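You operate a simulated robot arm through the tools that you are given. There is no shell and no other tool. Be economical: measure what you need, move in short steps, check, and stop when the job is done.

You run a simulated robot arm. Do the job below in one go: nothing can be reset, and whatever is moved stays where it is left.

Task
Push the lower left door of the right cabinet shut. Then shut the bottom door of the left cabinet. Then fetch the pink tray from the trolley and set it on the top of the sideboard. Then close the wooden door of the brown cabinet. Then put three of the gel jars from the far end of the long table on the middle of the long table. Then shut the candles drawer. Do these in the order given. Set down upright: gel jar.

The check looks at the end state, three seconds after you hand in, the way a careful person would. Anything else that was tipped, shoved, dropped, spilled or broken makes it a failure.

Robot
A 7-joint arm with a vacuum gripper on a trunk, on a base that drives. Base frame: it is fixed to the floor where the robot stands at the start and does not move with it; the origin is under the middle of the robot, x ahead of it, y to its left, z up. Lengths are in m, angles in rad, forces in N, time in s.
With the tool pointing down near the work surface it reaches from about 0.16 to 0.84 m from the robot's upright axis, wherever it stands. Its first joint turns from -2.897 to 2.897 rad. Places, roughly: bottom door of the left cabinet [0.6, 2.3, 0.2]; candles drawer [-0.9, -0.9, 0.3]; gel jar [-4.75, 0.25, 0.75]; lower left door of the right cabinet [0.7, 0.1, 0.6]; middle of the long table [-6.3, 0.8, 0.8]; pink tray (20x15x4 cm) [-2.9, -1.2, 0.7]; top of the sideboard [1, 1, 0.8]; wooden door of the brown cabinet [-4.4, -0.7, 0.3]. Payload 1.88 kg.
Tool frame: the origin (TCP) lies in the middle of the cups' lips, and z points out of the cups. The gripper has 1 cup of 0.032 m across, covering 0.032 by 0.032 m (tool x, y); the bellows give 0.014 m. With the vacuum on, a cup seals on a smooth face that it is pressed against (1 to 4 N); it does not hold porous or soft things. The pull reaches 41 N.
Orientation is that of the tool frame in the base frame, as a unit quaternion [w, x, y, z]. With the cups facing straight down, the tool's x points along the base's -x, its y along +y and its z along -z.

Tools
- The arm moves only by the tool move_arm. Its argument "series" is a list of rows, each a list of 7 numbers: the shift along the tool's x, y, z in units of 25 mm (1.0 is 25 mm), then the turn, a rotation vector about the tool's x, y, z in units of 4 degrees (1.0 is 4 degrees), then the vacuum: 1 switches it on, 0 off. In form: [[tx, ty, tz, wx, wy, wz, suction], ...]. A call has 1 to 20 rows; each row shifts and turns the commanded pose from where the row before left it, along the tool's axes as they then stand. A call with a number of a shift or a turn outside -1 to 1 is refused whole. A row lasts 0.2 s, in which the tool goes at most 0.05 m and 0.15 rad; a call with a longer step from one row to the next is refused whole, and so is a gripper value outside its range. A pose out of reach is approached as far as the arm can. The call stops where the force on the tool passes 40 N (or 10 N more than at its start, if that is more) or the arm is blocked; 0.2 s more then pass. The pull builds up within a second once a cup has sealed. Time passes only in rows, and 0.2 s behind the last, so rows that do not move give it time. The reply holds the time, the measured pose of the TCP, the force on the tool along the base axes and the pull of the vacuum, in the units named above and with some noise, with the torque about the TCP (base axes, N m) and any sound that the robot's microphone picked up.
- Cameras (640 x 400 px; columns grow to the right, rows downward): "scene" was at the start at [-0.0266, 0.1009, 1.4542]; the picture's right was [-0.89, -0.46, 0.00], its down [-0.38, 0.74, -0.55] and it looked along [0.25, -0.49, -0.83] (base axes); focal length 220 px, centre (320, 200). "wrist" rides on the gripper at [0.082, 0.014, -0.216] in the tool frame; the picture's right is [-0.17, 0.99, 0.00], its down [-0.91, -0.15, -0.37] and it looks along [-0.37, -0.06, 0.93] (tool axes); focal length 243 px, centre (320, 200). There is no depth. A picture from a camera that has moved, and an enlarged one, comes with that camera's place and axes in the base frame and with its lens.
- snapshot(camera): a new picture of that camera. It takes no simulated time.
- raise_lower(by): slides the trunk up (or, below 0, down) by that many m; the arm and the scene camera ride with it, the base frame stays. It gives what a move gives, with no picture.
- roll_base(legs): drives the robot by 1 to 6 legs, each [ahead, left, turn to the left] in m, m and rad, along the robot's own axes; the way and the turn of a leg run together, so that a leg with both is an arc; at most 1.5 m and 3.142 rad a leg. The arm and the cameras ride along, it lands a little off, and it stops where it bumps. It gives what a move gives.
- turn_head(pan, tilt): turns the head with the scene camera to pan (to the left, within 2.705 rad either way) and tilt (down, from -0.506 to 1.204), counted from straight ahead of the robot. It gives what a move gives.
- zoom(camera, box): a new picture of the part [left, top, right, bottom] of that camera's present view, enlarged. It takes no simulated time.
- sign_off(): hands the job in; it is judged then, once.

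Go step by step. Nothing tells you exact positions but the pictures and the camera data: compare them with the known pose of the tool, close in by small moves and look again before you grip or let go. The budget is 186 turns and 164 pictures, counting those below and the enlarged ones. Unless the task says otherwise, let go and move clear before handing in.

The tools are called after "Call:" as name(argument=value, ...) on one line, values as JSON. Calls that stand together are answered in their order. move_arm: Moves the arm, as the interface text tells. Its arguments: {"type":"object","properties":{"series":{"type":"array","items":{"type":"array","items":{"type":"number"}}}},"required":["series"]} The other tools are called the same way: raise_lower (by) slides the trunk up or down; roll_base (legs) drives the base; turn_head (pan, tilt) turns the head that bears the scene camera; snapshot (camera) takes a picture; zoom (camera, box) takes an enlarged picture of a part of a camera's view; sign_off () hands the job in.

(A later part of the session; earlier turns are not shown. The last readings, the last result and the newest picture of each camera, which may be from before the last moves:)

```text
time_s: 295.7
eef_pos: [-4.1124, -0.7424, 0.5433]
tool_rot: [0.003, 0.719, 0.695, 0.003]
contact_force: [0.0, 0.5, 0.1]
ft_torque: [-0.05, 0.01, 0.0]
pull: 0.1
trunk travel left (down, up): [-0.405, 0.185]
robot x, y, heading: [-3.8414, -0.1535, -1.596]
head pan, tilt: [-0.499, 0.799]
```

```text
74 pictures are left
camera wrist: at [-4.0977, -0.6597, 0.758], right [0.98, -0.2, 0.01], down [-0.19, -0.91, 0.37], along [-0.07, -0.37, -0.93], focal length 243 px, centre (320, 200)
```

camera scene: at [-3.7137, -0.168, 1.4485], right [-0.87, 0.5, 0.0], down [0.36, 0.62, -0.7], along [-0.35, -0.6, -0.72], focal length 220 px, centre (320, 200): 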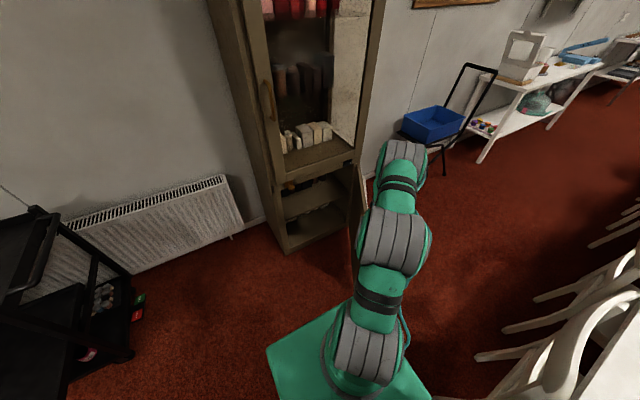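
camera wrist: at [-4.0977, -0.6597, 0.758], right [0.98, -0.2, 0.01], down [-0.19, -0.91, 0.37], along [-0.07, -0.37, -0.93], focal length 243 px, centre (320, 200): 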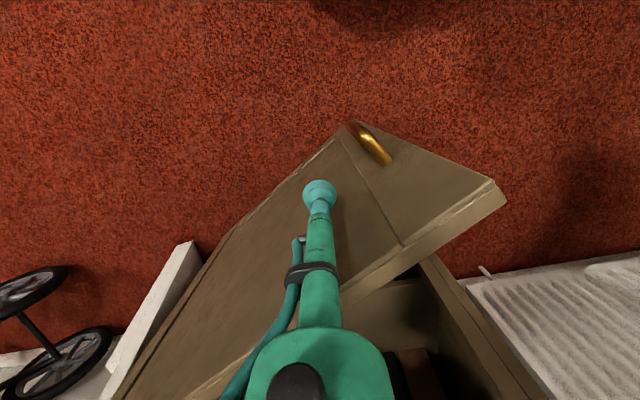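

The door is about 30° open. I'll back off, rearrange the trunk and arm, and tilt the tool forward for the final push with the base.

Call:
move_arm(series=[[1, 0, 0, 0, 0, 0, 0], [1, 0, 0, 0, 0, 0, 0], [1, 0, -0.5, 0, 0, 0, 0], [1, 0.5, -1, 0, 0, 0, 0], [0, 0.5, -1, 0, 0, 0, 0], [0, 0, -1, 0, 0, 0, 0], [0, 0, -1, 0, 0, 0, 0], [0, 0, -1, 0, 0, 0, 0], [0, 0, -1, 0, 0, 0, 0], [0, 0, -1, 0, 0, 0, 0], [0, 0, -1, 0, 0, 0, 0], [0, 0, -1, 0, 0, 0, 0], [0, 0, -1, 0, 0, 0, 0], [0, 0, -1, 0, 0, 0, 0], [0, 0, -1, 0, 0, 0, 0], [0, 0, -1, 0, 0, 0, 0]])

Call:
raise_lower(by=-0.3)

Call:
move_arm(series=[[0, 0, 0, 0, -1, 0, 0], [0, 0, 0, 0, -1, 0, 0], [0, 0, 0, 0, -1, 0, 0], [0, 0, 0, 0, -1, 0, 0], [0, 0, 0, 0, -1, 0, 0], [0, 0, 0, 0, -1, 0, 0], [0, 0, 0, 0, -1, 0, 0], [0, 0, 0, 0, -1, 0, 0]])

Call:
snapshot(camera="wrist")

Call:
snapshot(camera="scene")

```text
time_s: 299.1
eef_pos: [-4.0876, -0.6419, 0.8823]
tool_rot: [0.004, 0.719, 0.695, 0.004]
contact_force: [0.0, 0.3, 0.6]
ft_torque: [0.01, -0.02, 0.0]
pull: 0.1
trunk travel left (down, up): [-0.405, 0.185]
robot x, y, heading: [-3.8366, -0.1543, -1.6]
head pan, tilt: [-0.499, 0.799]
```

```text
time_s: 302.1
eef_pos: [-4.0895, -0.6426, 0.5827]
tool_rot: [0.004, 0.719, 0.695, 0.003]
contact_force: [0.0, -0.2, -0.2]
ft_torque: [0.02, 0.04, -0.01]
pull: 0.0
trunk travel left (down, up): [-0.105, 0.485]
robot x, y, heading: [-3.8377, -0.1556, -1.598]
head pan, tilt: [-0.499, 0.799]
```

```text
time_s: 303.9
eef_pos: [-4.0889, -0.643, 0.5831]
tool_rot: [0.196, 0.691, 0.667, -0.196]
contact_force: [0.4, -0.1, -0.4]
ft_torque: [-0.03, -0.02, 0.02]
pull: 0.1
trunk travel left (down, up): [-0.105, 0.485]
robot x, y, heading: [-3.8435, -0.155, -1.601]
head pan, tilt: [-0.499, 0.799]
```

```text
73 pictures are left
camera wrist: at [-4.07, -0.4581, 0.7216], right [0.98, -0.17, 0.1], down [-0.18, -0.57, 0.8], along [-0.08, -0.8, -0.59], focal length 243 px, centre (320, 200)
```

wrist: 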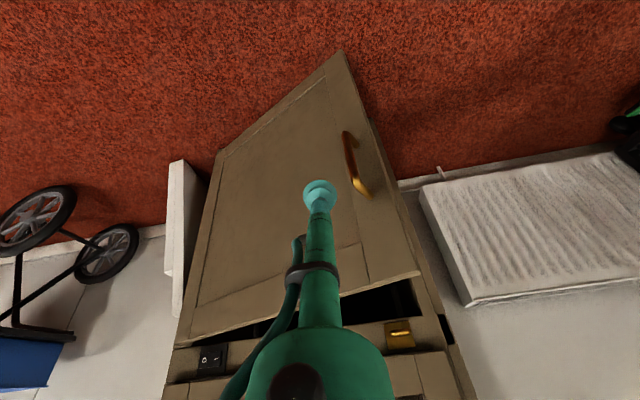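

```text
72 pictures are left
camera scene: at [-3.7135, -0.1681, 1.1485], right [-0.87, 0.5, 0.0], down [0.36, 0.62, -0.7], along [-0.35, -0.6, -0.72], focal length 220 px, centre (320, 200)
```

scene: 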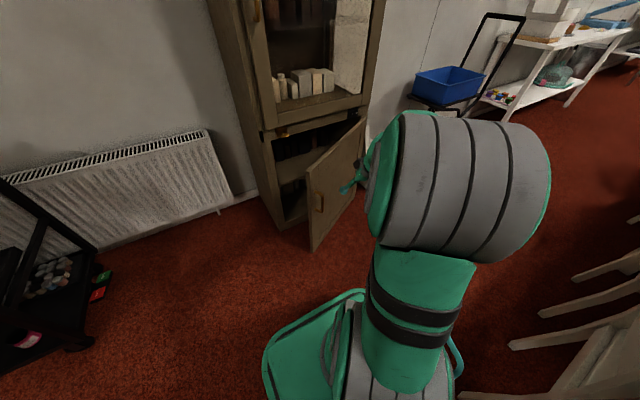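

The tool is tilted and in front of the door. I'll drive ahead to push it.

Call:
roll_base(legs=[[0.24, 0, 0]])

Call:
snapshot(camera="wrist")

```text
time_s: 305.7
eef_pos: [-4.0924, -0.8749, 0.5821]
tool_rot: [0.194, 0.692, 0.668, -0.195]
contact_force: [-0.4, -0.2, 0.5]
ft_torque: [-0.01, 0.0, 0.01]
pull: 0.1
trunk travel left (down, up): [-0.105, 0.485]
robot x, y, heading: [-3.8411, -0.3889, -1.588]
head pan, tilt: [-0.499, 0.799]
```

```text
71 pictures are left
camera wrist: at [-4.0748, -0.691, 0.7218], right [0.98, -0.17, 0.1], down [-0.18, -0.57, 0.8], along [-0.08, -0.8, -0.59], focal length 243 px, centre (320, 200)
```

wrist: 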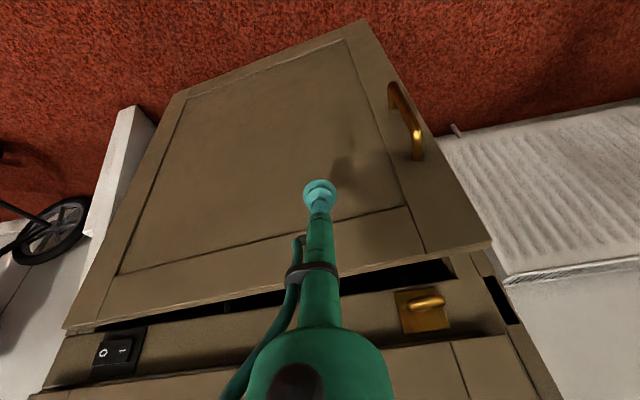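

Nearly there. I'll push on in short steps.

Call:
roll_base(legs=[[0.07, 0, 0]])

Call:
snapshot(camera="wrist")

```text
time_s: 306.7
eef_pos: [-4.0941, -0.9441, 0.5823]
tool_rot: [0.195, 0.691, 0.668, -0.195]
contact_force: [-0.9, -1.0, -0.2]
ft_torque: [0.01, -0.01, 0.04]
pull: 0.1
trunk travel left (down, up): [-0.105, 0.485]
robot x, y, heading: [-3.8483, -0.4534, -1.595]
head pan, tilt: [-0.499, 0.799]
```

```text
70 pictures are left
camera wrist: at [-4.0762, -0.7601, 0.7218], right [0.98, -0.17, 0.1], down [-0.18, -0.57, 0.8], along [-0.08, -0.8, -0.59], focal length 243 px, centre (320, 200)
```

wrist: 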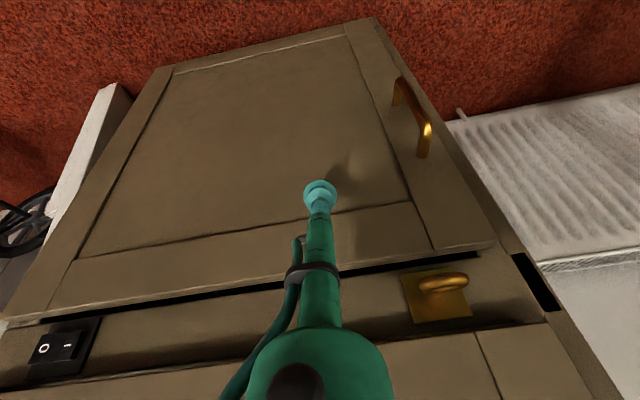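

Call:
roll_base(legs=[[0.03, 0, 0]])

Call:
roll_base(legs=[[0.015, 0, 0]])

Call:
snapshot(camera="wrist")

```text
time_s: 307.5
eef_pos: [-4.0964, -0.9739, 0.5832]
tool_rot: [0.197, 0.69, 0.669, -0.195]
contact_force: [-0.1, -0.3, -0.1]
ft_torque: [-0.03, -0.05, 0.03]
pull: 0.0
trunk travel left (down, up): [-0.105, 0.485]
robot x, y, heading: [-3.8473, -0.4827, -1.593]
head pan, tilt: [-0.499, 0.799]
```

```text
time_s: 308.3
eef_pos: [-4.0943, -0.9854, 0.5797]
tool_rot: [0.194, 0.692, 0.668, -0.192]
contact_force: [-1.2, 24.0, -10.7]
ft_torque: [-0.31, -0.1, -0.05]
pull: 0.0
trunk travel left (down, up): [-0.105, 0.485]
robot x, y, heading: [-3.8432, -0.5048, -1.589]
head pan, tilt: [-0.499, 0.799]
```

```text
69 pictures are left
camera wrist: at [-4.077, -0.803, 0.7202], right [0.98, -0.17, 0.1], down [-0.18, -0.57, 0.8], along [-0.08, -0.8, -0.59], focal length 243 px, centre (320, 200)
```

wrist: 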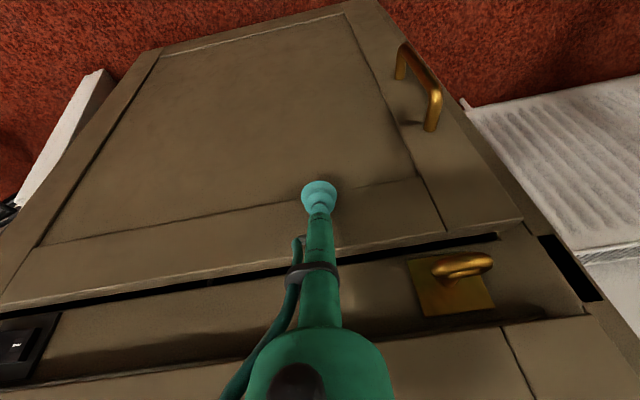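

Firm contact. I'll back off and check that the door is flush.

Call:
roll_base(legs=[[-0.3, 0, 0]])

Call:
turn_head(pan=-0.3, tilt=0.6)

Call:
snapshot(camera="scene")

Call:
snapshot(camera="wrist")

```text
time_s: 310.3
eef_pos: [-4.0911, -0.6946, 0.5795]
tool_rot: [0.194, 0.695, 0.665, -0.193]
contact_force: [0.4, -0.4, 0.2]
ft_torque: [0.03, -0.02, 0.03]
pull: 0.1
trunk travel left (down, up): [-0.105, 0.485]
robot x, y, heading: [-3.841, -0.2115, -1.597]
head pan, tilt: [-0.499, 0.799]
```

```text
time_s: 311.0
eef_pos: [-4.0911, -0.6938, 0.58]
tool_rot: [0.194, 0.695, 0.665, -0.194]
contact_force: [-0.2, 0.7, 0.5]
ft_torque: [0.02, 0.0, 0.01]
pull: 0.0
trunk travel left (down, up): [-0.105, 0.485]
robot x, y, heading: [-3.8419, -0.2105, -1.606]
head pan, tilt: [-0.3, 0.6]
```

```text
68 pictures are left
camera scene: at [-3.7017, -0.2391, 1.1653], right [-0.95, 0.33, 0.0], down [0.18, 0.53, -0.82], along [-0.27, -0.78, -0.57], focal length 220 px, centre (320, 200)
```

scene: 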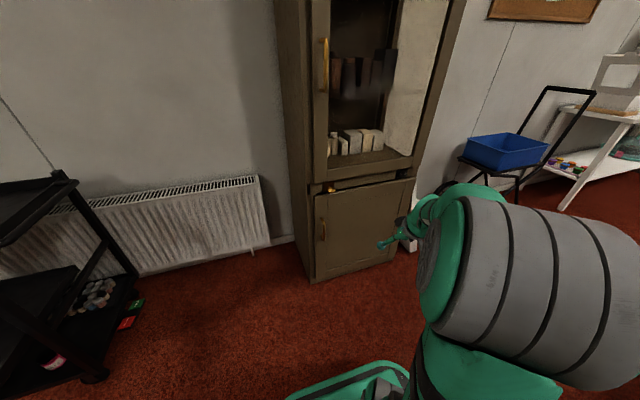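

```text
67 pictures are left
camera wrist: at [-4.0721, -0.5117, 0.7203], right [0.98, -0.18, 0.1], down [-0.19, -0.57, 0.8], along [-0.09, -0.8, -0.59], focal length 243 px, centre (320, 200)
```

wrist: 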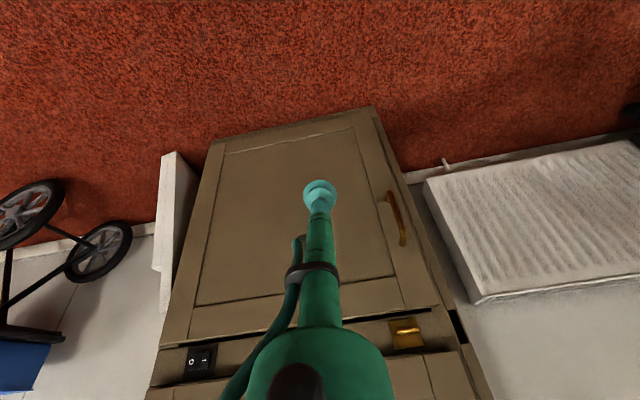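

The wooden door is shut. Next are the gel jars on the long table, so I'll straighten and raise the tool and look along the table.

Call:
move_arm(series=[[0, 0.5, -1, 0, 1, 0, 0], [0, 0.5, -1, 0, 1, 0, 0], [0, 0.5, -1, 0, 1, 0, 0], [0, 1, -1, 0, 1, 0, 0], [0, 1, -1, 0, 1, 0, 0], [0, 1, -1, 0, 1, 0, 0], [0, 1, -1, 0, 1, 0, 0], [0, 1, -1, 0, 0.9, 0, 0], [0.5, 1, 0, 0, 0, 0, 0], [0.5, 1, 0, 0, 0, 0, 0], [0.5, 1, 0, 0, 0, 0, 0], [0, 1, 0, 0, 0, 0, 0]])

Call:
raise_lower(by=0.4)

Call:
turn_head(pan=-1.7, tilt=0.6)

Call:
snapshot(camera="scene")

```text
time_s: 313.6
eef_pos: [-3.827, -0.6062, 0.7731]
tool_rot: [0.005, 0.721, 0.693, 0.003]
contact_force: [-0.1, -0.4, 0.0]
ft_torque: [0.03, -0.01, -0.03]
pull: 0.1
trunk travel left (down, up): [-0.105, 0.485]
robot x, y, heading: [-3.8412, -0.2106, -1.597]
head pan, tilt: [-0.3, 0.6]
```

```text
time_s: 317.4
eef_pos: [-3.8269, -0.6063, 1.1725]
tool_rot: [0.005, 0.721, 0.693, 0.003]
contact_force: [-0.4, 0.0, -0.2]
ft_torque: [-0.01, -0.02, -0.01]
pull: 0.0
trunk travel left (down, up): [-0.505, 0.085]
robot x, y, heading: [-3.8406, -0.2101, -1.604]
head pan, tilt: [-0.3, 0.6]
```

```text
time_s: 319.0
eef_pos: [-3.8275, -0.6068, 1.1739]
tool_rot: [0.006, 0.721, 0.693, 0.003]
contact_force: [0.9, 0.1, 0.6]
ft_torque: [0.04, 0.03, 0.03]
pull: 0.1
trunk travel left (down, up): [-0.505, 0.085]
robot x, y, heading: [-3.8384, -0.2088, -1.602]
head pan, tilt: [-1.7, 0.6]
```

```text
66 pictures are left
camera scene: at [-3.7601, -0.1415, 1.5653], right [0.16, 0.99, 0.0], down [0.56, -0.09, -0.83], along [-0.81, 0.13, -0.56], focal length 220 px, centre (320, 200)
```

scene: 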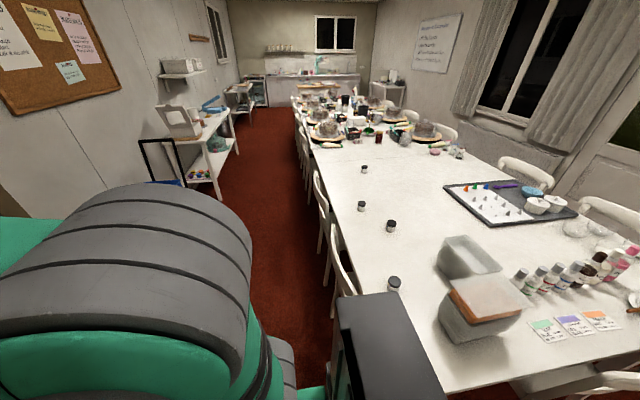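

Four gel jars stand near the table edge between x≈-4.2 and -5.3, and the middle of the table is further on. I'll turn to face +y clear of the table corner and drive along the corridor to look at the middle.

Call:
roll_base(legs=[[0.08, 0.25, 0], [0, 0, 1.587], [0, 0, 1.587], [0, 0.9, 0]])

Call:
turn_head(pan=0.6, tilt=0.5)

Call:
snapshot(camera="scene")

```text
time_s: 332.8
eef_pos: [-4.5183, 0.1486, 1.1734]
tool_rot: [-0.003, -0.685, 0.729, 0.005]
contact_force: [-0.9, -0.2, 0.3]
ft_torque: [-0.01, 0.0, 0.02]
pull: 0.1
trunk travel left (down, up): [-0.505, 0.085]
robot x, y, heading: [-4.515, -0.2439, 1.522]
head pan, tilt: [-1.7, 0.6]
```

```text
time_s: 334.9
eef_pos: [-4.5178, 0.1489, 1.1737]
tool_rot: [-0.003, -0.684, 0.73, 0.006]
contact_force: [-0.5, 0.4, 0.1]
ft_torque: [-0.01, -0.01, 0.0]
pull: 0.0
trunk travel left (down, up): [-0.505, 0.085]
robot x, y, heading: [-4.5094, -0.2472, 1.52]
head pan, tilt: [0.6, 0.499]
```

```text
65 pictures are left
camera scene: at [-4.7272, -0.2211, 1.5744], right [0.85, 0.52, 0.0], down [0.25, -0.41, -0.88], along [-0.46, 0.75, -0.48], focal length 220 px, centre (320, 200)
```

scene: 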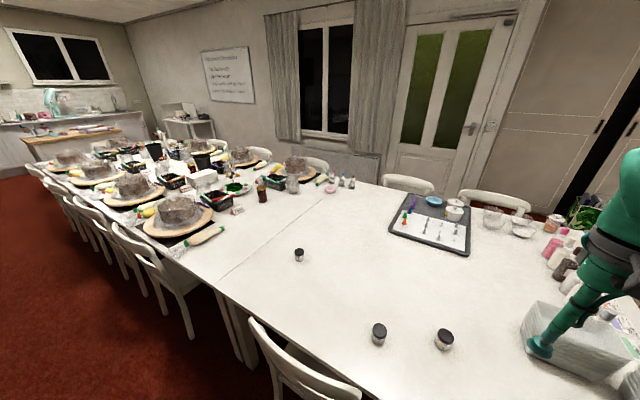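

The long table's middle is cluttered with plates around x<-5.9. There is free surface near the seam, so I'll zoom to find spots as near to the middle as I can reach.

Call:
zoom(camera="scene", box=[130, 150, 370, 300])

```text
2.67 times, centred on (250, 225) of scene
camera zoom: at [-4.7272, -0.2211, 1.5744], right [0.85, 0.52, 0.0], down [0.25, -0.41, -0.88], along [-0.46, 0.75, -0.48], focal length 585 px, centre (507, 133)
```

zoom: 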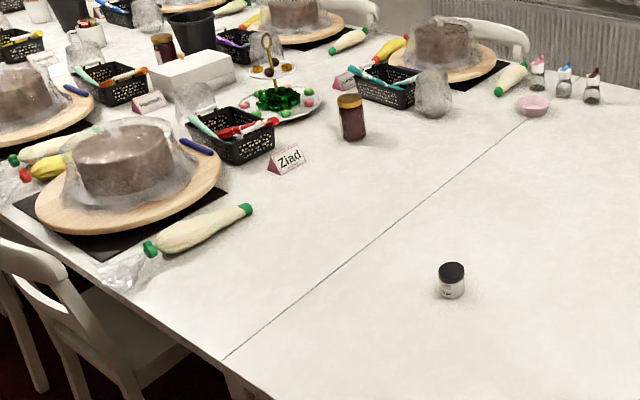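

Free surface past the seam (x≈-5.55) lies around (-5.75, 0.6), in the middle third of the table. I'll start with the jar near (-4.59, 0.39) and move above it.

Call:
move_arm(series=[[-0.93, 0.33, 0.8, 0, 0, 0, 0], [-0.93, 0.33, 0.8, 0, 0, 0, 0], [-0.93, 0.33, 0.8, 0, 0, 0, 0], [-0.93, 0.33, 0.8, 0, 0, 0, 0], [-0.93, 0.33, 0.8, 0, 0, 0, 0], [-0.93, 0.33, 0.8, 0, 0, 0, 0], [-0.93, 0.33, 0.8, 0, 0, 0, 0], [-0.93, 0.33, 0.8, 0, 0, 0, 0], [-0.93, 0.33, 0.8, 0, 0, 0, 0], [-0.93, 0.33, 0.8, 0, 0, 0, 0]])

Call:
snapshot(camera="wrist")

```text
time_s: 337.1
eef_pos: [-4.5908, 0.3867, 0.9781]
tool_rot: [-0.003, -0.685, 0.729, 0.005]
contact_force: [0.4, -0.2, 0.6]
ft_torque: [0.0, 0.02, 0.0]
pull: 0.0
trunk travel left (down, up): [-0.505, 0.085]
robot x, y, heading: [-4.5182, -0.2474, 1.52]
head pan, tilt: [0.6, 0.499]
```

```text
63 pictures are left
camera wrist: at [-4.6062, 0.3043, 1.1931], right [-0.97, 0.23, 0.01], down [0.21, 0.9, 0.38], along [0.07, 0.37, -0.93], focal length 243 px, centre (320, 200)
```

wrist: 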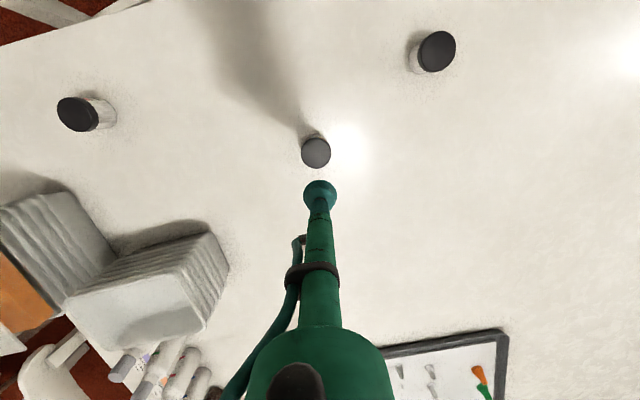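

The jar's lid is almost directly below the cup. I'll make a small correction and descend with the vacuum on.

Call:
move_arm(series=[[0.34, 0, 1, 0, 0, 0, 1], [0, 0, 1, 0, 0, 0, 1], [0, 0, 1, 0, 0, 0, 1], [0, 0, 1, 0, 0, 0, 1], [0, 0, 1, 0, 0, 0, 1]])

Call:
snapshot(camera="wrist")

```text
time_s: 338.3
eef_pos: [-4.5915, 0.3771, 0.8524]
tool_rot: [-0.003, -0.685, 0.728, 0.006]
contact_force: [-0.1, -0.7, -0.1]
ft_torque: [0.03, 0.01, -0.02]
pull: 0.1
trunk travel left (down, up): [-0.505, 0.085]
robot x, y, heading: [-4.5143, -0.246, 1.52]
head pan, tilt: [0.6, 0.499]
```

```text
62 pictures are left
camera wrist: at [-4.6068, 0.2951, 1.0673], right [-0.97, 0.23, 0.01], down [0.21, 0.9, 0.38], along [0.07, 0.37, -0.93], focal length 243 px, centre (320, 200)
```

wrist: 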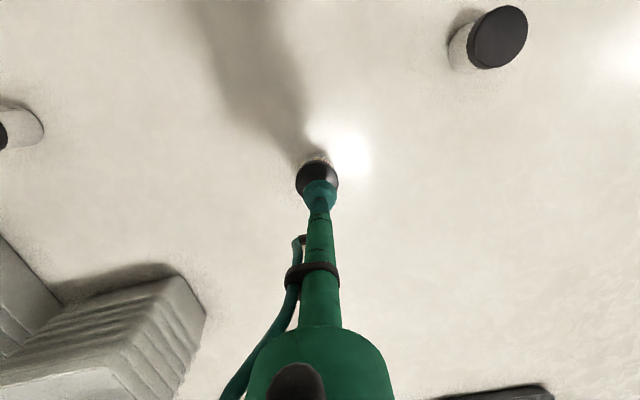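

Call:
move_arm(series=[[0, 0, 1, 0, 0, 0, 1], [0, 0, 0.8, 0, 0, 0, 1], [0, 0, 0.25, 0, 0, 0, 1], [0, 0, 0.25, 0, 0, 0, 1], [0, 0, 0.2, 0, 0, 0, 1]])

```text
time_s: 339.5
eef_pos: [-4.5919, 0.3804, 0.7917]
tool_rot: [0.0, -0.685, 0.729, 0.008]
contact_force: [0.4, 0.4, 32.1]
ft_torque: [-0.03, -0.27, -0.05]
pull: 40.8
trunk travel left (down, up): [-0.505, 0.085]
robot x, y, heading: [-4.5138, -0.2453, 1.519]
head pan, tilt: [0.6, 0.499]
```

Sealed. I'll lift, then drive back a little and left toward the gap in the chairs.

Call:
move_arm(series=[[0, 0, -0.4, 0, 0, 0, 1], [0, 0, -0.8, 0, 0, 0, 1], [0, 0, -1, 0, 0, 0, 1], [0, 0, -1, 0, 0, 0, 1], [0, 0, -1, 0, 0, 0, 1], [0, 0, -1, 0, 0, 0, 1], [0, 0, -1, 0, 0, 0, 1], [0, 0, -1, 0, 0, 0, 1], [0, 0, -1, 0, 0, 0, 1]])

Call:
roll_base(legs=[[-0.1, 0, 0.05], [0, 1.1, 0]])

Call:
turn_head(pan=0.0, tilt=0.9)

Call:
snapshot(camera="scene")

```text
time_s: 341.5
eef_pos: [-4.5894, 0.3784, 0.9925]
tool_rot: [-0.002, -0.684, 0.729, 0.006]
contact_force: [-0.1, 0.0, -0.3]
ft_torque: [0.0, -0.02, 0.02]
pull: 40.9
trunk travel left (down, up): [-0.505, 0.085]
robot x, y, heading: [-4.514, -0.2424, 1.517]
head pan, tilt: [0.6, 0.499]
```

```text
time_s: 348.0
eef_pos: [-5.7428, 0.2724, 0.9916]
tool_rot: [-0.002, -0.704, 0.71, 0.006]
contact_force: [-0.8, -0.4, -1.2]
ft_torque: [0.0, 0.01, 0.02]
pull: 40.3
trunk travel left (down, up): [-0.505, 0.085]
robot x, y, heading: [-5.6356, -0.3503, 1.574]
head pan, tilt: [0.6, 0.499]
```

```text
time_s: 349.0
eef_pos: [-5.7426, 0.272, 0.992]
tool_rot: [-0.003, -0.704, 0.71, 0.006]
contact_force: [0.0, 0.2, -1.1]
ft_torque: [-0.01, -0.03, 0.0]
pull: 39.9
trunk travel left (down, up): [-0.505, 0.085]
robot x, y, heading: [-5.6367, -0.3503, 1.569]
head pan, tilt: [0.0, 0.901]
```

```text
61 pictures are left
camera scene: at [-5.7983, -0.3339, 1.5406], right [1.0, 0.0, 0.0], down [0.0, -0.78, -0.62], along [0.0, 0.62, -0.78], focal length 220 px, centre (320, 200)
```

scene: 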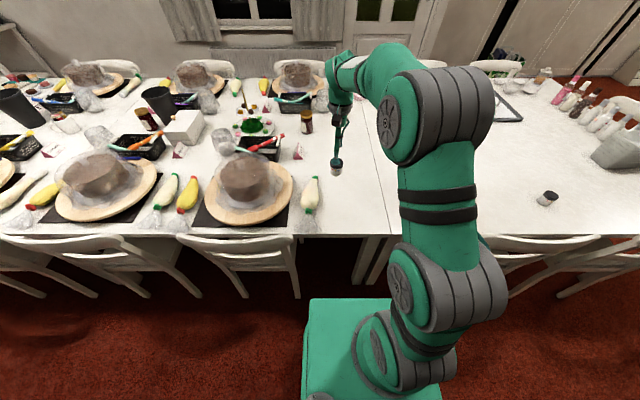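

The gap ahead is bounded by a chair leg at x≈-5.95 and a table leg near (-5.53, 0.15). I'll move the base to (-5.56,-0.20) and reach for (-5.81, 0.56), beside the "Ziad" tag.

Call:
roll_base(legs=[[0, -0.075, 0], [0.14, 0, 0]])

Call:
move_arm(series=[[-0.8, 0.8, 0, 0, 0, 0, 1], [-0.8, 0.8, 0, 0, 0, 0, 1], [-0.8, 0.8, 0, 0, 0, 0, 1], [-0.8, 0.8, 0, 0, 0, 0, 1], [-0.8, 0.8, 0, 0, 0, 0, 1], [-0.8, 0.8, 0, 0, 0, 0, 1], [-0.8, 0.8, 0, 0, 0, 0, 1]])

Call:
snapshot(camera="scene")

Call:
snapshot(camera="wrist")

```text
time_s: 351.0
eef_pos: [-5.6692, 0.4141, 0.9919]
tool_rot: [-0.003, -0.704, 0.711, 0.005]
contact_force: [1.1, 0.0, -2.1]
ft_torque: [0.01, -0.01, -0.03]
pull: 40.8
trunk travel left (down, up): [-0.505, 0.085]
robot x, y, heading: [-5.5597, -0.2061, 1.573]
head pan, tilt: [0.0, 0.901]
```

```text
time_s: 352.6
eef_pos: [-5.8076, 0.5553, 0.9878]
tool_rot: [-0.004, -0.703, 0.711, 0.002]
contact_force: [-1.1, 0.4, -2.2]
ft_torque: [-0.18, -0.05, 0.04]
pull: 41.0
trunk travel left (down, up): [-0.505, 0.085]
robot x, y, heading: [-5.5616, -0.2041, 1.573]
head pan, tilt: [0.0, 0.901]
```

```text
60 pictures are left
camera scene: at [-5.7242, -0.19, 1.5402], right [1.0, 0.0, 0.0], down [0.0, -0.78, -0.62], along [0.0, 0.62, -0.78], focal length 220 px, centre (320, 200)
```

scene: 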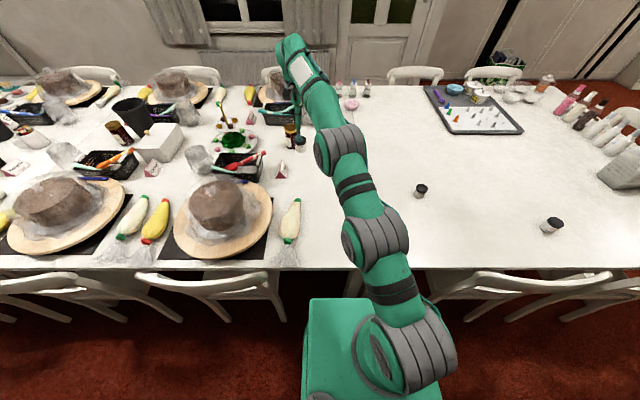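

```text
59 pictures are left
camera wrist: at [-5.8211, 0.4741, 1.2031], right [-0.98, 0.18, 0.01], down [0.17, 0.91, 0.37], along [0.06, 0.37, -0.93], focal length 243 px, centre (320, 200)
```

wrist: 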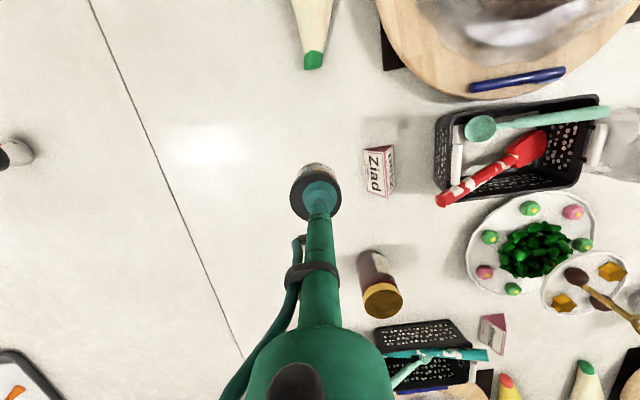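

The spot below the jar is clear: the tag is to its right and the squash is well behind. I'll lower the jar.

Call:
move_arm(series=[[0, 0, 1, 0, 0, 0, 1], [0, 0, 1, 0, 0, 0, 1], [0, 0, 1, 0, 0, 0, 1], [0, 0, 1, 0, 0, 0, 1], [0, 0, 1, 0, 0, 0, 1], [0, 0, 1, 0, 0, 0, 1], [0, 0, 0.8, 0, 0, 0, 1]])

Call:
snapshot(camera="wrist")

```text
time_s: 354.2
eef_pos: [-5.8076, 0.5567, 0.8248]
tool_rot: [-0.003, -0.703, 0.711, 0.005]
contact_force: [-0.1, 0.4, -0.1]
ft_torque: [0.0, -0.01, 0.0]
pull: 40.6
trunk travel left (down, up): [-0.505, 0.085]
robot x, y, heading: [-5.5599, -0.2049, 1.571]
head pan, tilt: [0.0, 0.901]
```

```text
58 pictures are left
camera wrist: at [-5.8194, 0.4736, 1.0404], right [-0.98, 0.18, 0.01], down [0.17, 0.91, 0.38], along [0.05, 0.37, -0.93], focal length 243 px, centre (320, 200)
```

wrist: 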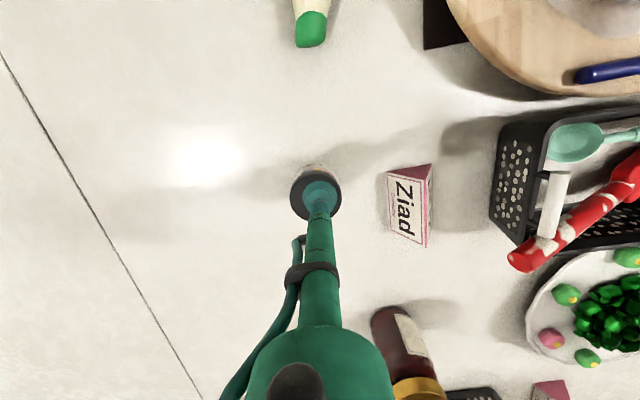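

Call:
move_arm(series=[[0, 0, 0.4, 0, 0, 0, 1], [0, 0, 0.25, 0, 0, 0, 1]])

Call:
move_arm(series=[[0, 0, 0.2, 0, 0, 0, 1], [0, 0, 0.15, 0, 0, 0, 1]])

```text
time_s: 354.8
eef_pos: [-5.809, 0.5565, 0.8088]
tool_rot: [-0.002, -0.704, 0.711, 0.005]
contact_force: [-0.1, -0.2, -0.8]
ft_torque: [0.0, -0.03, 0.01]
pull: 41.0
trunk travel left (down, up): [-0.505, 0.085]
robot x, y, heading: [-5.5634, -0.2078, 1.57]
head pan, tilt: [0.0, 0.901]
```

```text
time_s: 355.4
eef_pos: [-5.8091, 0.5562, 0.8005]
tool_rot: [-0.002, -0.704, 0.711, 0.006]
contact_force: [0.9, -2.0, 4.7]
ft_torque: [0.0, -0.16, -0.04]
pull: 40.7
trunk travel left (down, up): [-0.505, 0.085]
robot x, y, heading: [-5.5604, -0.2069, 1.565]
head pan, tilt: [0.0, 0.901]
```

Contact at z≈0.80. A touch more, then I'll release and rise straight up.

Call:
move_arm(series=[[0, 0, 0.08, 0, 0, 0, 1], [0, 0, 0, 0, 0, 0, 0], [0, 0, 0, 0, 0, 0, 0], [0, 0, 0, 0, 0, 0, 0], [0, 0, -0.2, 0, 0, 0, 0], [0, 0, -0.4, 0, 0, 0, 0], [0, 0, -1, 0, 0, 0, 0], [0, 0, -1, 0, 0, 0, 0], [0, 0, -1, 0, 0, 0, 0], [0, 0, -1, 0, 0, 0, 0], [0, 0, -1, 0, 0, 0, 0], [0, 0, -1, 0, 0, 0, 0]])

Call:
snapshot(camera="wrist")

```text
time_s: 358.0
eef_pos: [-5.8091, 0.5562, 0.9607]
tool_rot: [-0.002, -0.704, 0.71, 0.005]
contact_force: [-0.1, -0.1, -0.6]
ft_torque: [0.03, 0.0, 0.02]
pull: 0.0
trunk travel left (down, up): [-0.505, 0.085]
robot x, y, heading: [-5.5615, -0.2105, 1.568]
head pan, tilt: [0.0, 0.901]
```

```text
57 pictures are left
camera wrist: at [-5.8201, 0.4739, 1.1767], right [-0.98, 0.17, 0.01], down [0.17, 0.91, 0.38], along [0.06, 0.37, -0.93], focal length 243 px, centre (320, 200)
```

wrist: 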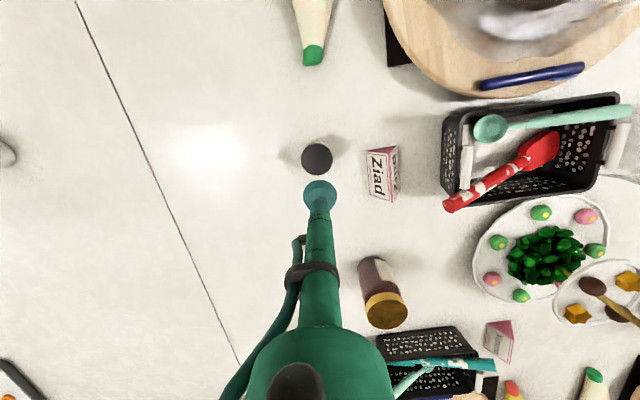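

The first jar is standing at (-5.81, 0.556). Next is the jar near (-5.28, 0.46), reachable from here.

Call:
move_arm(series=[[0.17, -1, 0, 0, 0, 0, 0], [0.17, -1, 0, 0, 0, 0, 0], [0.17, -1, 0, 0, 0, 0, 0], [0.17, -1, 0, 0, 0, 0, 0], [0.17, -1, 0, 0, 0, 0, 0], [0.17, -1, 0, 0, 0, 0, 0], [0.17, -1, 0, 0, 0, 0, 0], [0.17, -1, 0, 0, 0, 0, 0], [0.17, -1, 0, 0, 0, 0, 0], [0.17, -1, 0, 0, 0, 0, 0], [0.17, -1, 0, 0, 0, 0, 0], [0.17, -1, 0, 0, 0, 0, 0], [0.17, -1, 0, 0, 0, 0, 0], [0.17, -1, 0, 0, 0, 0, 0], [0.17, -1, 0, 0, 0, 0, 0], [0.17, -1, 0, 0, 0, 0, 0], [0.17, -1, 0, 0, 0, 0, 0], [0.17, -1, 0, 0, 0, 0, 0], [0.17, -1, 0, 0, 0, 0, 0], [0.17, -1, 0, 0, 0, 0, 0]])

Call:
snapshot(camera="wrist")

```text
time_s: 362.2
eef_pos: [-5.3086, 0.4637, 0.9556]
tool_rot: [-0.003, -0.704, 0.71, 0.004]
contact_force: [-0.7, 0.8, 0.1]
ft_torque: [0.02, 0.01, -0.02]
pull: 0.0
trunk travel left (down, up): [-0.505, 0.085]
robot x, y, heading: [-5.5547, -0.2055, 1.575]
head pan, tilt: [0.0, 0.901]
```

```text
56 pictures are left
camera wrist: at [-5.3201, 0.3802, 1.1714], right [-0.98, 0.17, 0.01], down [0.17, 0.91, 0.38], along [0.06, 0.37, -0.93], focal length 243 px, centre (320, 200)
```

wrist: 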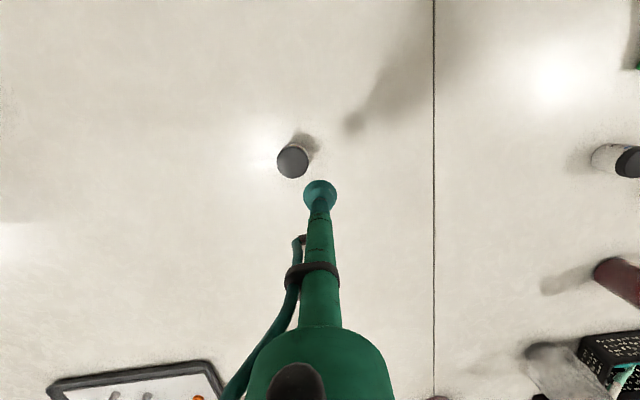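

The lid is at (-5.264, 0.460). I'll align and descend.

Call:
move_arm(series=[[0.07, -0.9, 0, 0, 0, 0, 1], [0.07, -0.9, 0.5, 0, 0, 0, 1], [0, 0, 1, 0, 0, 0, 1], [0, 0, 1, 0, 0, 0, 1], [0, 0, 1, 0, 0, 0, 1], [0, 0, 1, 0, 0, 0, 1]])

Call:
snapshot(camera="wrist")

```text
time_s: 363.6
eef_pos: [-5.2649, 0.4621, 0.8424]
tool_rot: [-0.002, -0.703, 0.711, 0.005]
contact_force: [0.2, 0.7, 0.5]
ft_torque: [-0.01, 0.04, 0.02]
pull: 0.1
trunk travel left (down, up): [-0.505, 0.085]
robot x, y, heading: [-5.5599, -0.2093, 1.57]
head pan, tilt: [0.0, 0.901]
```

```text
55 pictures are left
camera wrist: at [-5.2763, 0.3786, 1.0583], right [-0.98, 0.18, 0.01], down [0.17, 0.91, 0.38], along [0.06, 0.37, -0.93], focal length 243 px, centre (320, 200)
```

wrist: 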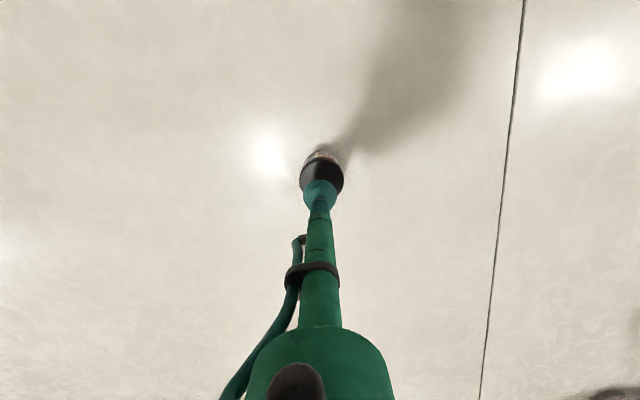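

Call:
move_arm(series=[[0, 0, 1, 0, 0, 0, 1], [0, 0, 0.5, 0, 0, 0, 1], [0, 0, 0.25, 0, 0, 0, 1], [0, 0, 0.2, 0, 0, 0, 1], [0, 0, 0.1, 0, 0, 0, 1]])

```text
time_s: 364.8
eef_pos: [-5.2643, 0.4617, 0.7973]
tool_rot: [0.001, -0.703, 0.711, 0.006]
contact_force: [-4.8, -0.6, 32.2]
ft_torque: [-0.13, -0.13, 0.04]
pull: 40.6
trunk travel left (down, up): [-0.505, 0.085]
robot x, y, heading: [-5.5617, -0.2123, 1.565]
head pan, tilt: [0.0, 0.901]
```

Sealed. I'll lift and carry it to (-5.76, 0.475).

Call:
move_arm(series=[[0, 0, -0.4, 0, 0, 0, 1], [0, 0, -0.8, 0, 0, 0, 1], [0, 0, -1, 0, 0, 0, 1], [0, 0, -1, 0, 0, 0, 1], [0, 0, -1, 0, 0, 0, 1], [0, 0, -1, 0, 0, 0, 1], [0, 0, -1, 0, 0, 0, 1], [0, 0, -1, 0, 0, 0, 1]])

Call:
move_arm(series=[[0, 0.99, 0, 0, 0, 0, 1], [0, 0.99, 0, 0, 0, 0, 1], [0, 0.99, 0, 0, 0, 0, 1], [0, 0.99, 0, 0, 0, 0, 1], [0, 0.99, 0, 0, 0, 0, 1], [0, 0.99, 0, 0, 0, 0, 1], [0, 0.99, 0, 0, 0, 0, 1], [0, 0.99, 0, 0, 0, 0, 1], [0, 0.99, 0, 0, 0, 0, 1], [0, 0.99, 0, 0, 0, 0, 1], [0, 0.99, 0, 0, 0, 0, 1], [0, 0.99, 0, 0, 0, 0, 1], [0, 0.99, 0, 0, 0, 0, 1], [0, 0.99, 0, 0, 0, 0, 1], [0, 0.99, 0, 0, 0, 0, 1], [0, 0.99, 0, 0, 0, 0, 1], [0, 0.99, 0, 0, 0, 0, 1], [0, 0.99, 0, 0, 0, 0, 1], [0, 0.99, 0, 0, 0, 0, 1], [-0.3, 0.99, 0, 0, 0, 0, 1]])

Call:
snapshot(camera="wrist")

```text
time_s: 366.6
eef_pos: [-5.2639, 0.4622, 0.9712]
tool_rot: [-0.003, -0.703, 0.711, 0.005]
contact_force: [0.0, -0.1, 0.3]
ft_torque: [0.0, 0.01, 0.01]
pull: 41.0
trunk travel left (down, up): [-0.505, 0.085]
robot x, y, heading: [-5.562, -0.2066, 1.569]
head pan, tilt: [0.0, 0.901]
```

```text
time_s: 370.8
eef_pos: [-5.7603, 0.4734, 0.978]
tool_rot: [-0.003, -0.703, 0.711, 0.005]
contact_force: [-0.8, 0.2, -0.9]
ft_torque: [0.01, 0.05, -0.01]
pull: 40.4
trunk travel left (down, up): [-0.505, 0.085]
robot x, y, heading: [-5.5594, -0.2109, 1.567]
head pan, tilt: [0.0, 0.901]
```

```text
54 pictures are left
camera wrist: at [-5.771, 0.3909, 1.1935], right [-0.98, 0.18, 0.01], down [0.17, 0.91, 0.38], along [0.06, 0.37, -0.93], focal length 243 px, centre (320, 200)
```

wrist: 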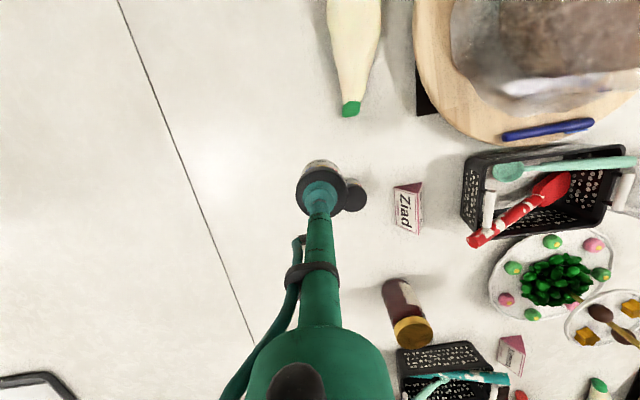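

The landing spot is clear of the first jar and the squash. I'll lower it.

Call:
move_arm(series=[[0, 0, 1, 0, 0, 0, 1], [0, 0, 1, 0, 0, 0, 1], [0, 0, 1, 0, 0, 0, 1], [0, 0, 1, 0, 0, 0, 1], [0, 0, 1, 0, 0, 0, 1], [0, 0, 1, 0, 0, 0, 1], [0, 0, 0.5, 0, 0, 0, 1], [0, 0, 0.2, 0, 0, 0, 1]])

Call:
move_arm(series=[[0, 0, 0.15, 0, 0, 0, 1], [0, 0, 0.1, 0, 0, 0, 1]])

```text
time_s: 372.6
eef_pos: [-5.7617, 0.4738, 0.8114]
tool_rot: [-0.003, -0.704, 0.711, 0.006]
contact_force: [0.5, 0.1, -1.1]
ft_torque: [-0.03, -0.04, -0.02]
pull: 40.5
trunk travel left (down, up): [-0.505, 0.085]
robot x, y, heading: [-5.5603, -0.2085, 1.569]
head pan, tilt: [0.0, 0.901]
```

```text
time_s: 373.2
eef_pos: [-5.7612, 0.4738, 0.8052]
tool_rot: [-0.003, -0.703, 0.711, 0.006]
contact_force: [0.0, 0.1, -1.6]
ft_torque: [-0.01, 0.0, -0.01]
pull: 41.1
trunk travel left (down, up): [-0.505, 0.085]
robot x, y, heading: [-5.5615, -0.2056, 1.572]
head pan, tilt: [0.0, 0.901]
```

Call:
move_arm(series=[[0, 0, 0.12, 0, 0, 0, 1], [0, 0, 0.1, 0, 0, 0, 1]])

```text
time_s: 373.8
eef_pos: [-5.7599, 0.4749, 0.8014]
tool_rot: [-0.003, -0.703, 0.711, 0.006]
contact_force: [-1.4, -1.0, 6.2]
ft_torque: [-0.08, -0.05, -0.03]
pull: 40.4
trunk travel left (down, up): [-0.505, 0.085]
robot x, y, heading: [-5.5627, -0.2074, 1.569]
head pan, tilt: [0.0, 0.901]
```

Contact. I'll release and rise.

Call:
move_arm(series=[[0, 0, 0.05, 0, 0, 0, 1], [0, 0, 0, 0, 0, 0, 0], [0, 0, 0, 0, 0, 0, 0], [0, 0, 0, 0, 0, 0, 0], [0, 0, -0.2, 0, 0, 0, 0], [0, 0, -0.4, 0, 0, 0, 0], [0, 0, -1, 0, 0, 0, 0], [0, 0, -1, 0, 0, 0, 0], [0, 0, -1, 0, 0, 0, 0], [0, 0, -1, 0, 0, 0, 0], [0, 0, -1, 0, 0, 0, 0], [0, 0, -1, 0, 0, 0, 0], [0, 0, -1, 0, 0, 0, 0], [0, 0, -1, 0, 0, 0, 0], [0, 0, -1, 0, 0, 0, 0]])

Call:
snapshot(camera="wrist")

```text
time_s: 377.0
eef_pos: [-5.7608, 0.4723, 1.0377]
tool_rot: [-0.003, -0.703, 0.711, 0.006]
contact_force: [-1.1, 0.2, 0.7]
ft_torque: [0.02, 0.0, -0.01]
pull: 0.0
trunk travel left (down, up): [-0.505, 0.085]
robot x, y, heading: [-5.5616, -0.208, 1.571]
head pan, tilt: [0.0, 0.901]
```

```text
53 pictures are left
camera wrist: at [-5.7724, 0.3904, 1.2531], right [-0.98, 0.18, 0.01], down [0.17, 0.91, 0.38], along [0.06, 0.37, -0.93], focal length 243 px, centre (320, 200)
```

wrist: 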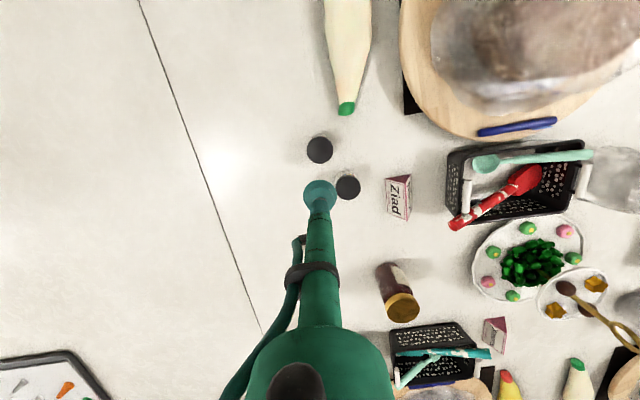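

Both jars are standing. I'll drive back for the third one, near (-4.79, 0.29).

Call:
roll_base(legs=[[-0.14, 0, 0], [0, -0.65, 0]])

Call:
snapshot(camera="wrist")

Call:
snapshot(camera="scene")

```text
time_s: 381.4
eef_pos: [-5.1293, 0.3327, 1.0378]
tool_rot: [-0.003, -0.7, 0.714, 0.006]
contact_force: [0.1, 0.5, -0.2]
ft_torque: [0.02, -0.03, 0.02]
pull: 0.0
trunk travel left (down, up): [-0.505, 0.085]
robot x, y, heading: [-4.9365, -0.3501, 1.559]
head pan, tilt: [0.0, 0.901]
```

```text
52 pictures are left
camera wrist: at [-5.1418, 0.2497, 1.2532], right [-0.98, 0.18, 0.01], down [0.18, 0.91, 0.38], along [0.06, 0.37, -0.93], focal length 243 px, centre (320, 200)
```

wrist: 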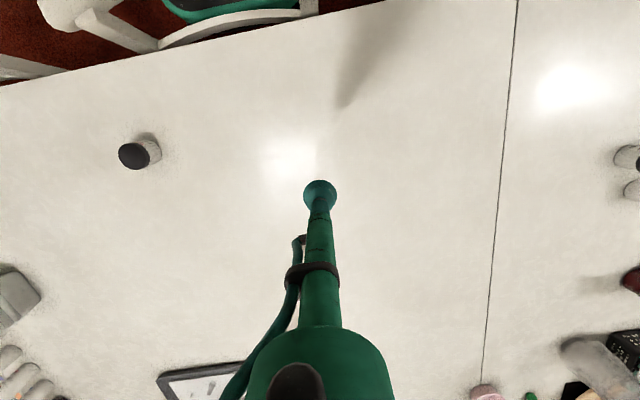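

```text
51 pictures are left
camera scene: at [-5.0984, -0.3331, 1.5405], right [1.0, -0.01, 0.0], down [-0.01, -0.78, -0.62], along [0.01, 0.62, -0.78], focal length 220 px, centre (320, 200)
```

scene: 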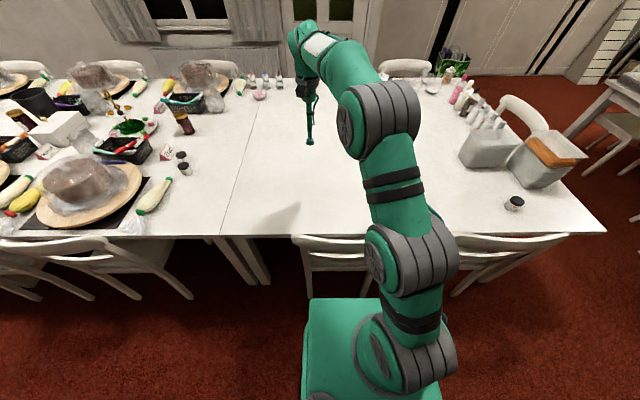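

The third jar's lid is at (-4.785, 0.279). I'll move above it.

Call:
move_arm(series=[[0.135, -0.985, 0.3, 0, 0, 0, 0], [0.135, -0.985, 0.3, 0, 0, 0, 0], [0.135, -0.985, 0.3, 0, 0, 0, 0], [0.135, -0.985, 0.3, 0, 0, 0, 0], [0.135, -0.985, 0.3, 0, 0, 0, 0], [0.135, -0.985, 0.3, 0, 0, 0, 0], [0.135, -0.985, 0.3, 0, 0, 0, 0], [0.135, -0.985, 0.3, 0, 0, 0, 0], [0.135, -0.985, 0.3, 0, 0, 0, 0], [0.135, -0.985, 0.3, 0, 0, 0, 0], [0.135, -0.985, 0.3, 0, 0, 0, 0], [0.135, -0.985, 0.3, 0, 0, 0, 0], [0.135, -0.985, 0.3, 0, 0, 0, 0], [0.135, -0.985, 0.3, 0, 0, 0, 0]])

Call:
snapshot(camera="wrist")

```text
time_s: 384.4
eef_pos: [-4.7876, 0.2754, 0.9299]
tool_rot: [-0.004, -0.7, 0.714, 0.005]
contact_force: [0.8, 0.2, 0.8]
ft_torque: [-0.01, -0.01, 0.02]
pull: 0.1
trunk travel left (down, up): [-0.505, 0.085]
robot x, y, heading: [-4.9349, -0.3506, 1.565]
head pan, tilt: [0.0, 0.901]
```

```text
50 pictures are left
camera wrist: at [-4.7989, 0.1934, 1.1455], right [-0.98, 0.18, 0.01], down [0.18, 0.91, 0.37], along [0.06, 0.37, -0.93], focal length 243 px, centre (320, 200)
```

wrist: 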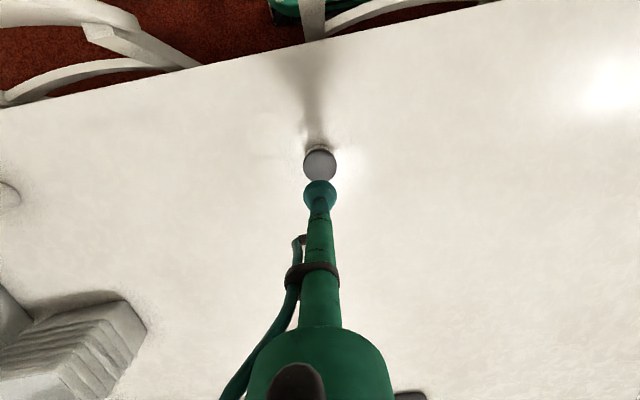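

The cup is aligned over the lid. I'll descend and seal.

Call:
move_arm(series=[[-0.1, 0, 1, 0, 0, 0, 1], [0, 0, 1, 0, 0, 0, 1], [0, 0, 1, 0, 0, 0, 1], [0, 0, 1, 0, 0, 0, 1], [0, 0, 0.6, 0, 0, 0, 1], [0, 0, 0.4, 0, 0, 0, 1], [0, 0, 0.25, 0, 0, 0, 1], [0, 0, 0.15, 0, 0, 0, 1]])

```text
time_s: 386.2
eef_pos: [-4.7889, 0.2823, 0.7978]
tool_rot: [0.0, -0.701, 0.713, 0.007]
contact_force: [1.7, -3.2, 31.1]
ft_torque: [-0.08, -0.23, 0.0]
pull: 40.9
trunk travel left (down, up): [-0.505, 0.085]
robot x, y, heading: [-4.9369, -0.3494, 1.561]
head pan, tilt: [0.0, 0.901]
```

Sealed. I'll lift and drive back to the gap.

Call:
move_arm(series=[[0, 0, -0.4, 0, 0, 0, 1], [0, 0, -0.8, 0, 0, 0, 1], [0, 0, -1, 0, 0, 0, 1], [0, 0, -1, 0, 0, 0, 1], [0, 0, -1, 0, 0, 0, 1], [0, 0, -1, 0, 0, 0, 1], [0, 0, -1, 0, 0, 0, 1], [0, 0, -1, 0, 0, 0, 1], [0, 0, -1, 0, 0, 0, 1]])

Call:
roll_base(legs=[[0, 0.62, 0.01], [0.14, 0, 0]])

Call:
snapshot(camera="wrist")

```text
time_s: 388.2
eef_pos: [-4.7883, 0.2789, 0.9981]
tool_rot: [-0.003, -0.7, 0.714, 0.005]
contact_force: [0.4, -0.6, -1.9]
ft_torque: [-0.02, 0.0, 0.01]
pull: 40.7
trunk travel left (down, up): [-0.505, 0.085]
robot x, y, heading: [-4.9364, -0.349, 1.559]
head pan, tilt: [0.0, 0.901]
```

```text
time_s: 392.7
eef_pos: [-5.4331, 0.4227, 0.9961]
tool_rot: [-0.004, -0.705, 0.709, 0.005]
contact_force: [0.0, 0.0, -0.7]
ft_torque: [-0.02, 0.02, 0.01]
pull: 40.6
trunk travel left (down, up): [-0.505, 0.085]
robot x, y, heading: [-5.574, -0.2092, 1.573]
head pan, tilt: [0.0, 0.901]
```

```text
49 pictures are left
camera wrist: at [-5.4455, 0.3402, 1.2122], right [-0.98, 0.17, 0.01], down [0.16, 0.91, 0.38], along [0.05, 0.37, -0.93], focal length 243 px, centre (320, 200)
```

wrist: 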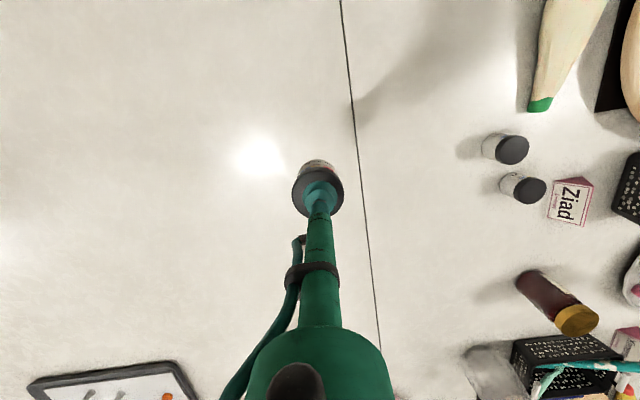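

I'll carry the third jar to (-5.715, 0.565).

Call:
move_arm(series=[[-0.47, 0.94, 0, 0, 0, 0, 1], [-0.47, 0.94, 0, 0, 0, 0, 1], [-0.47, 0.94, 0, 0, 0, 0, 1], [-0.47, 0.94, 0, 0, 0, 0, 1], [-0.47, 0.94, 0, 0, 0, 0, 1], [-0.47, 0.94, 0, 0, 0, 0, 1], [-0.47, 0.94, 0, 0, 0, 0, 1], [-0.47, 0.94, 0, 0, 0, 0, 1], [-0.47, 0.94, 0, 0, 0, 0, 1], [-0.47, 0.94, 0, 0, 0, 0, 1], [-0.47, 0.94, 0, 0, 0, 0, 1], [-0.47, 0.94, 0, 0, 0, 0, 1]])

Call:
snapshot(camera="wrist")

```text
time_s: 395.3
eef_pos: [-5.7161, 0.5661, 1.0015]
tool_rot: [-0.003, -0.704, 0.71, 0.004]
contact_force: [0.0, -0.5, -1.1]
ft_torque: [-0.01, 0.05, -0.01]
pull: 40.7
trunk travel left (down, up): [-0.505, 0.085]
robot x, y, heading: [-5.5734, -0.2068, 1.575]
head pan, tilt: [0.0, 0.901]
```

```text
48 pictures are left
camera wrist: at [-5.7279, 0.4833, 1.2174], right [-0.98, 0.17, 0.01], down [0.16, 0.91, 0.37], along [0.05, 0.37, -0.93], focal length 243 px, centre (320, 200)
```

wrist: 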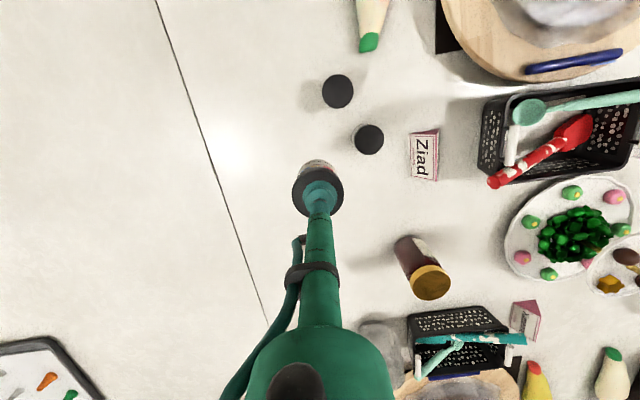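

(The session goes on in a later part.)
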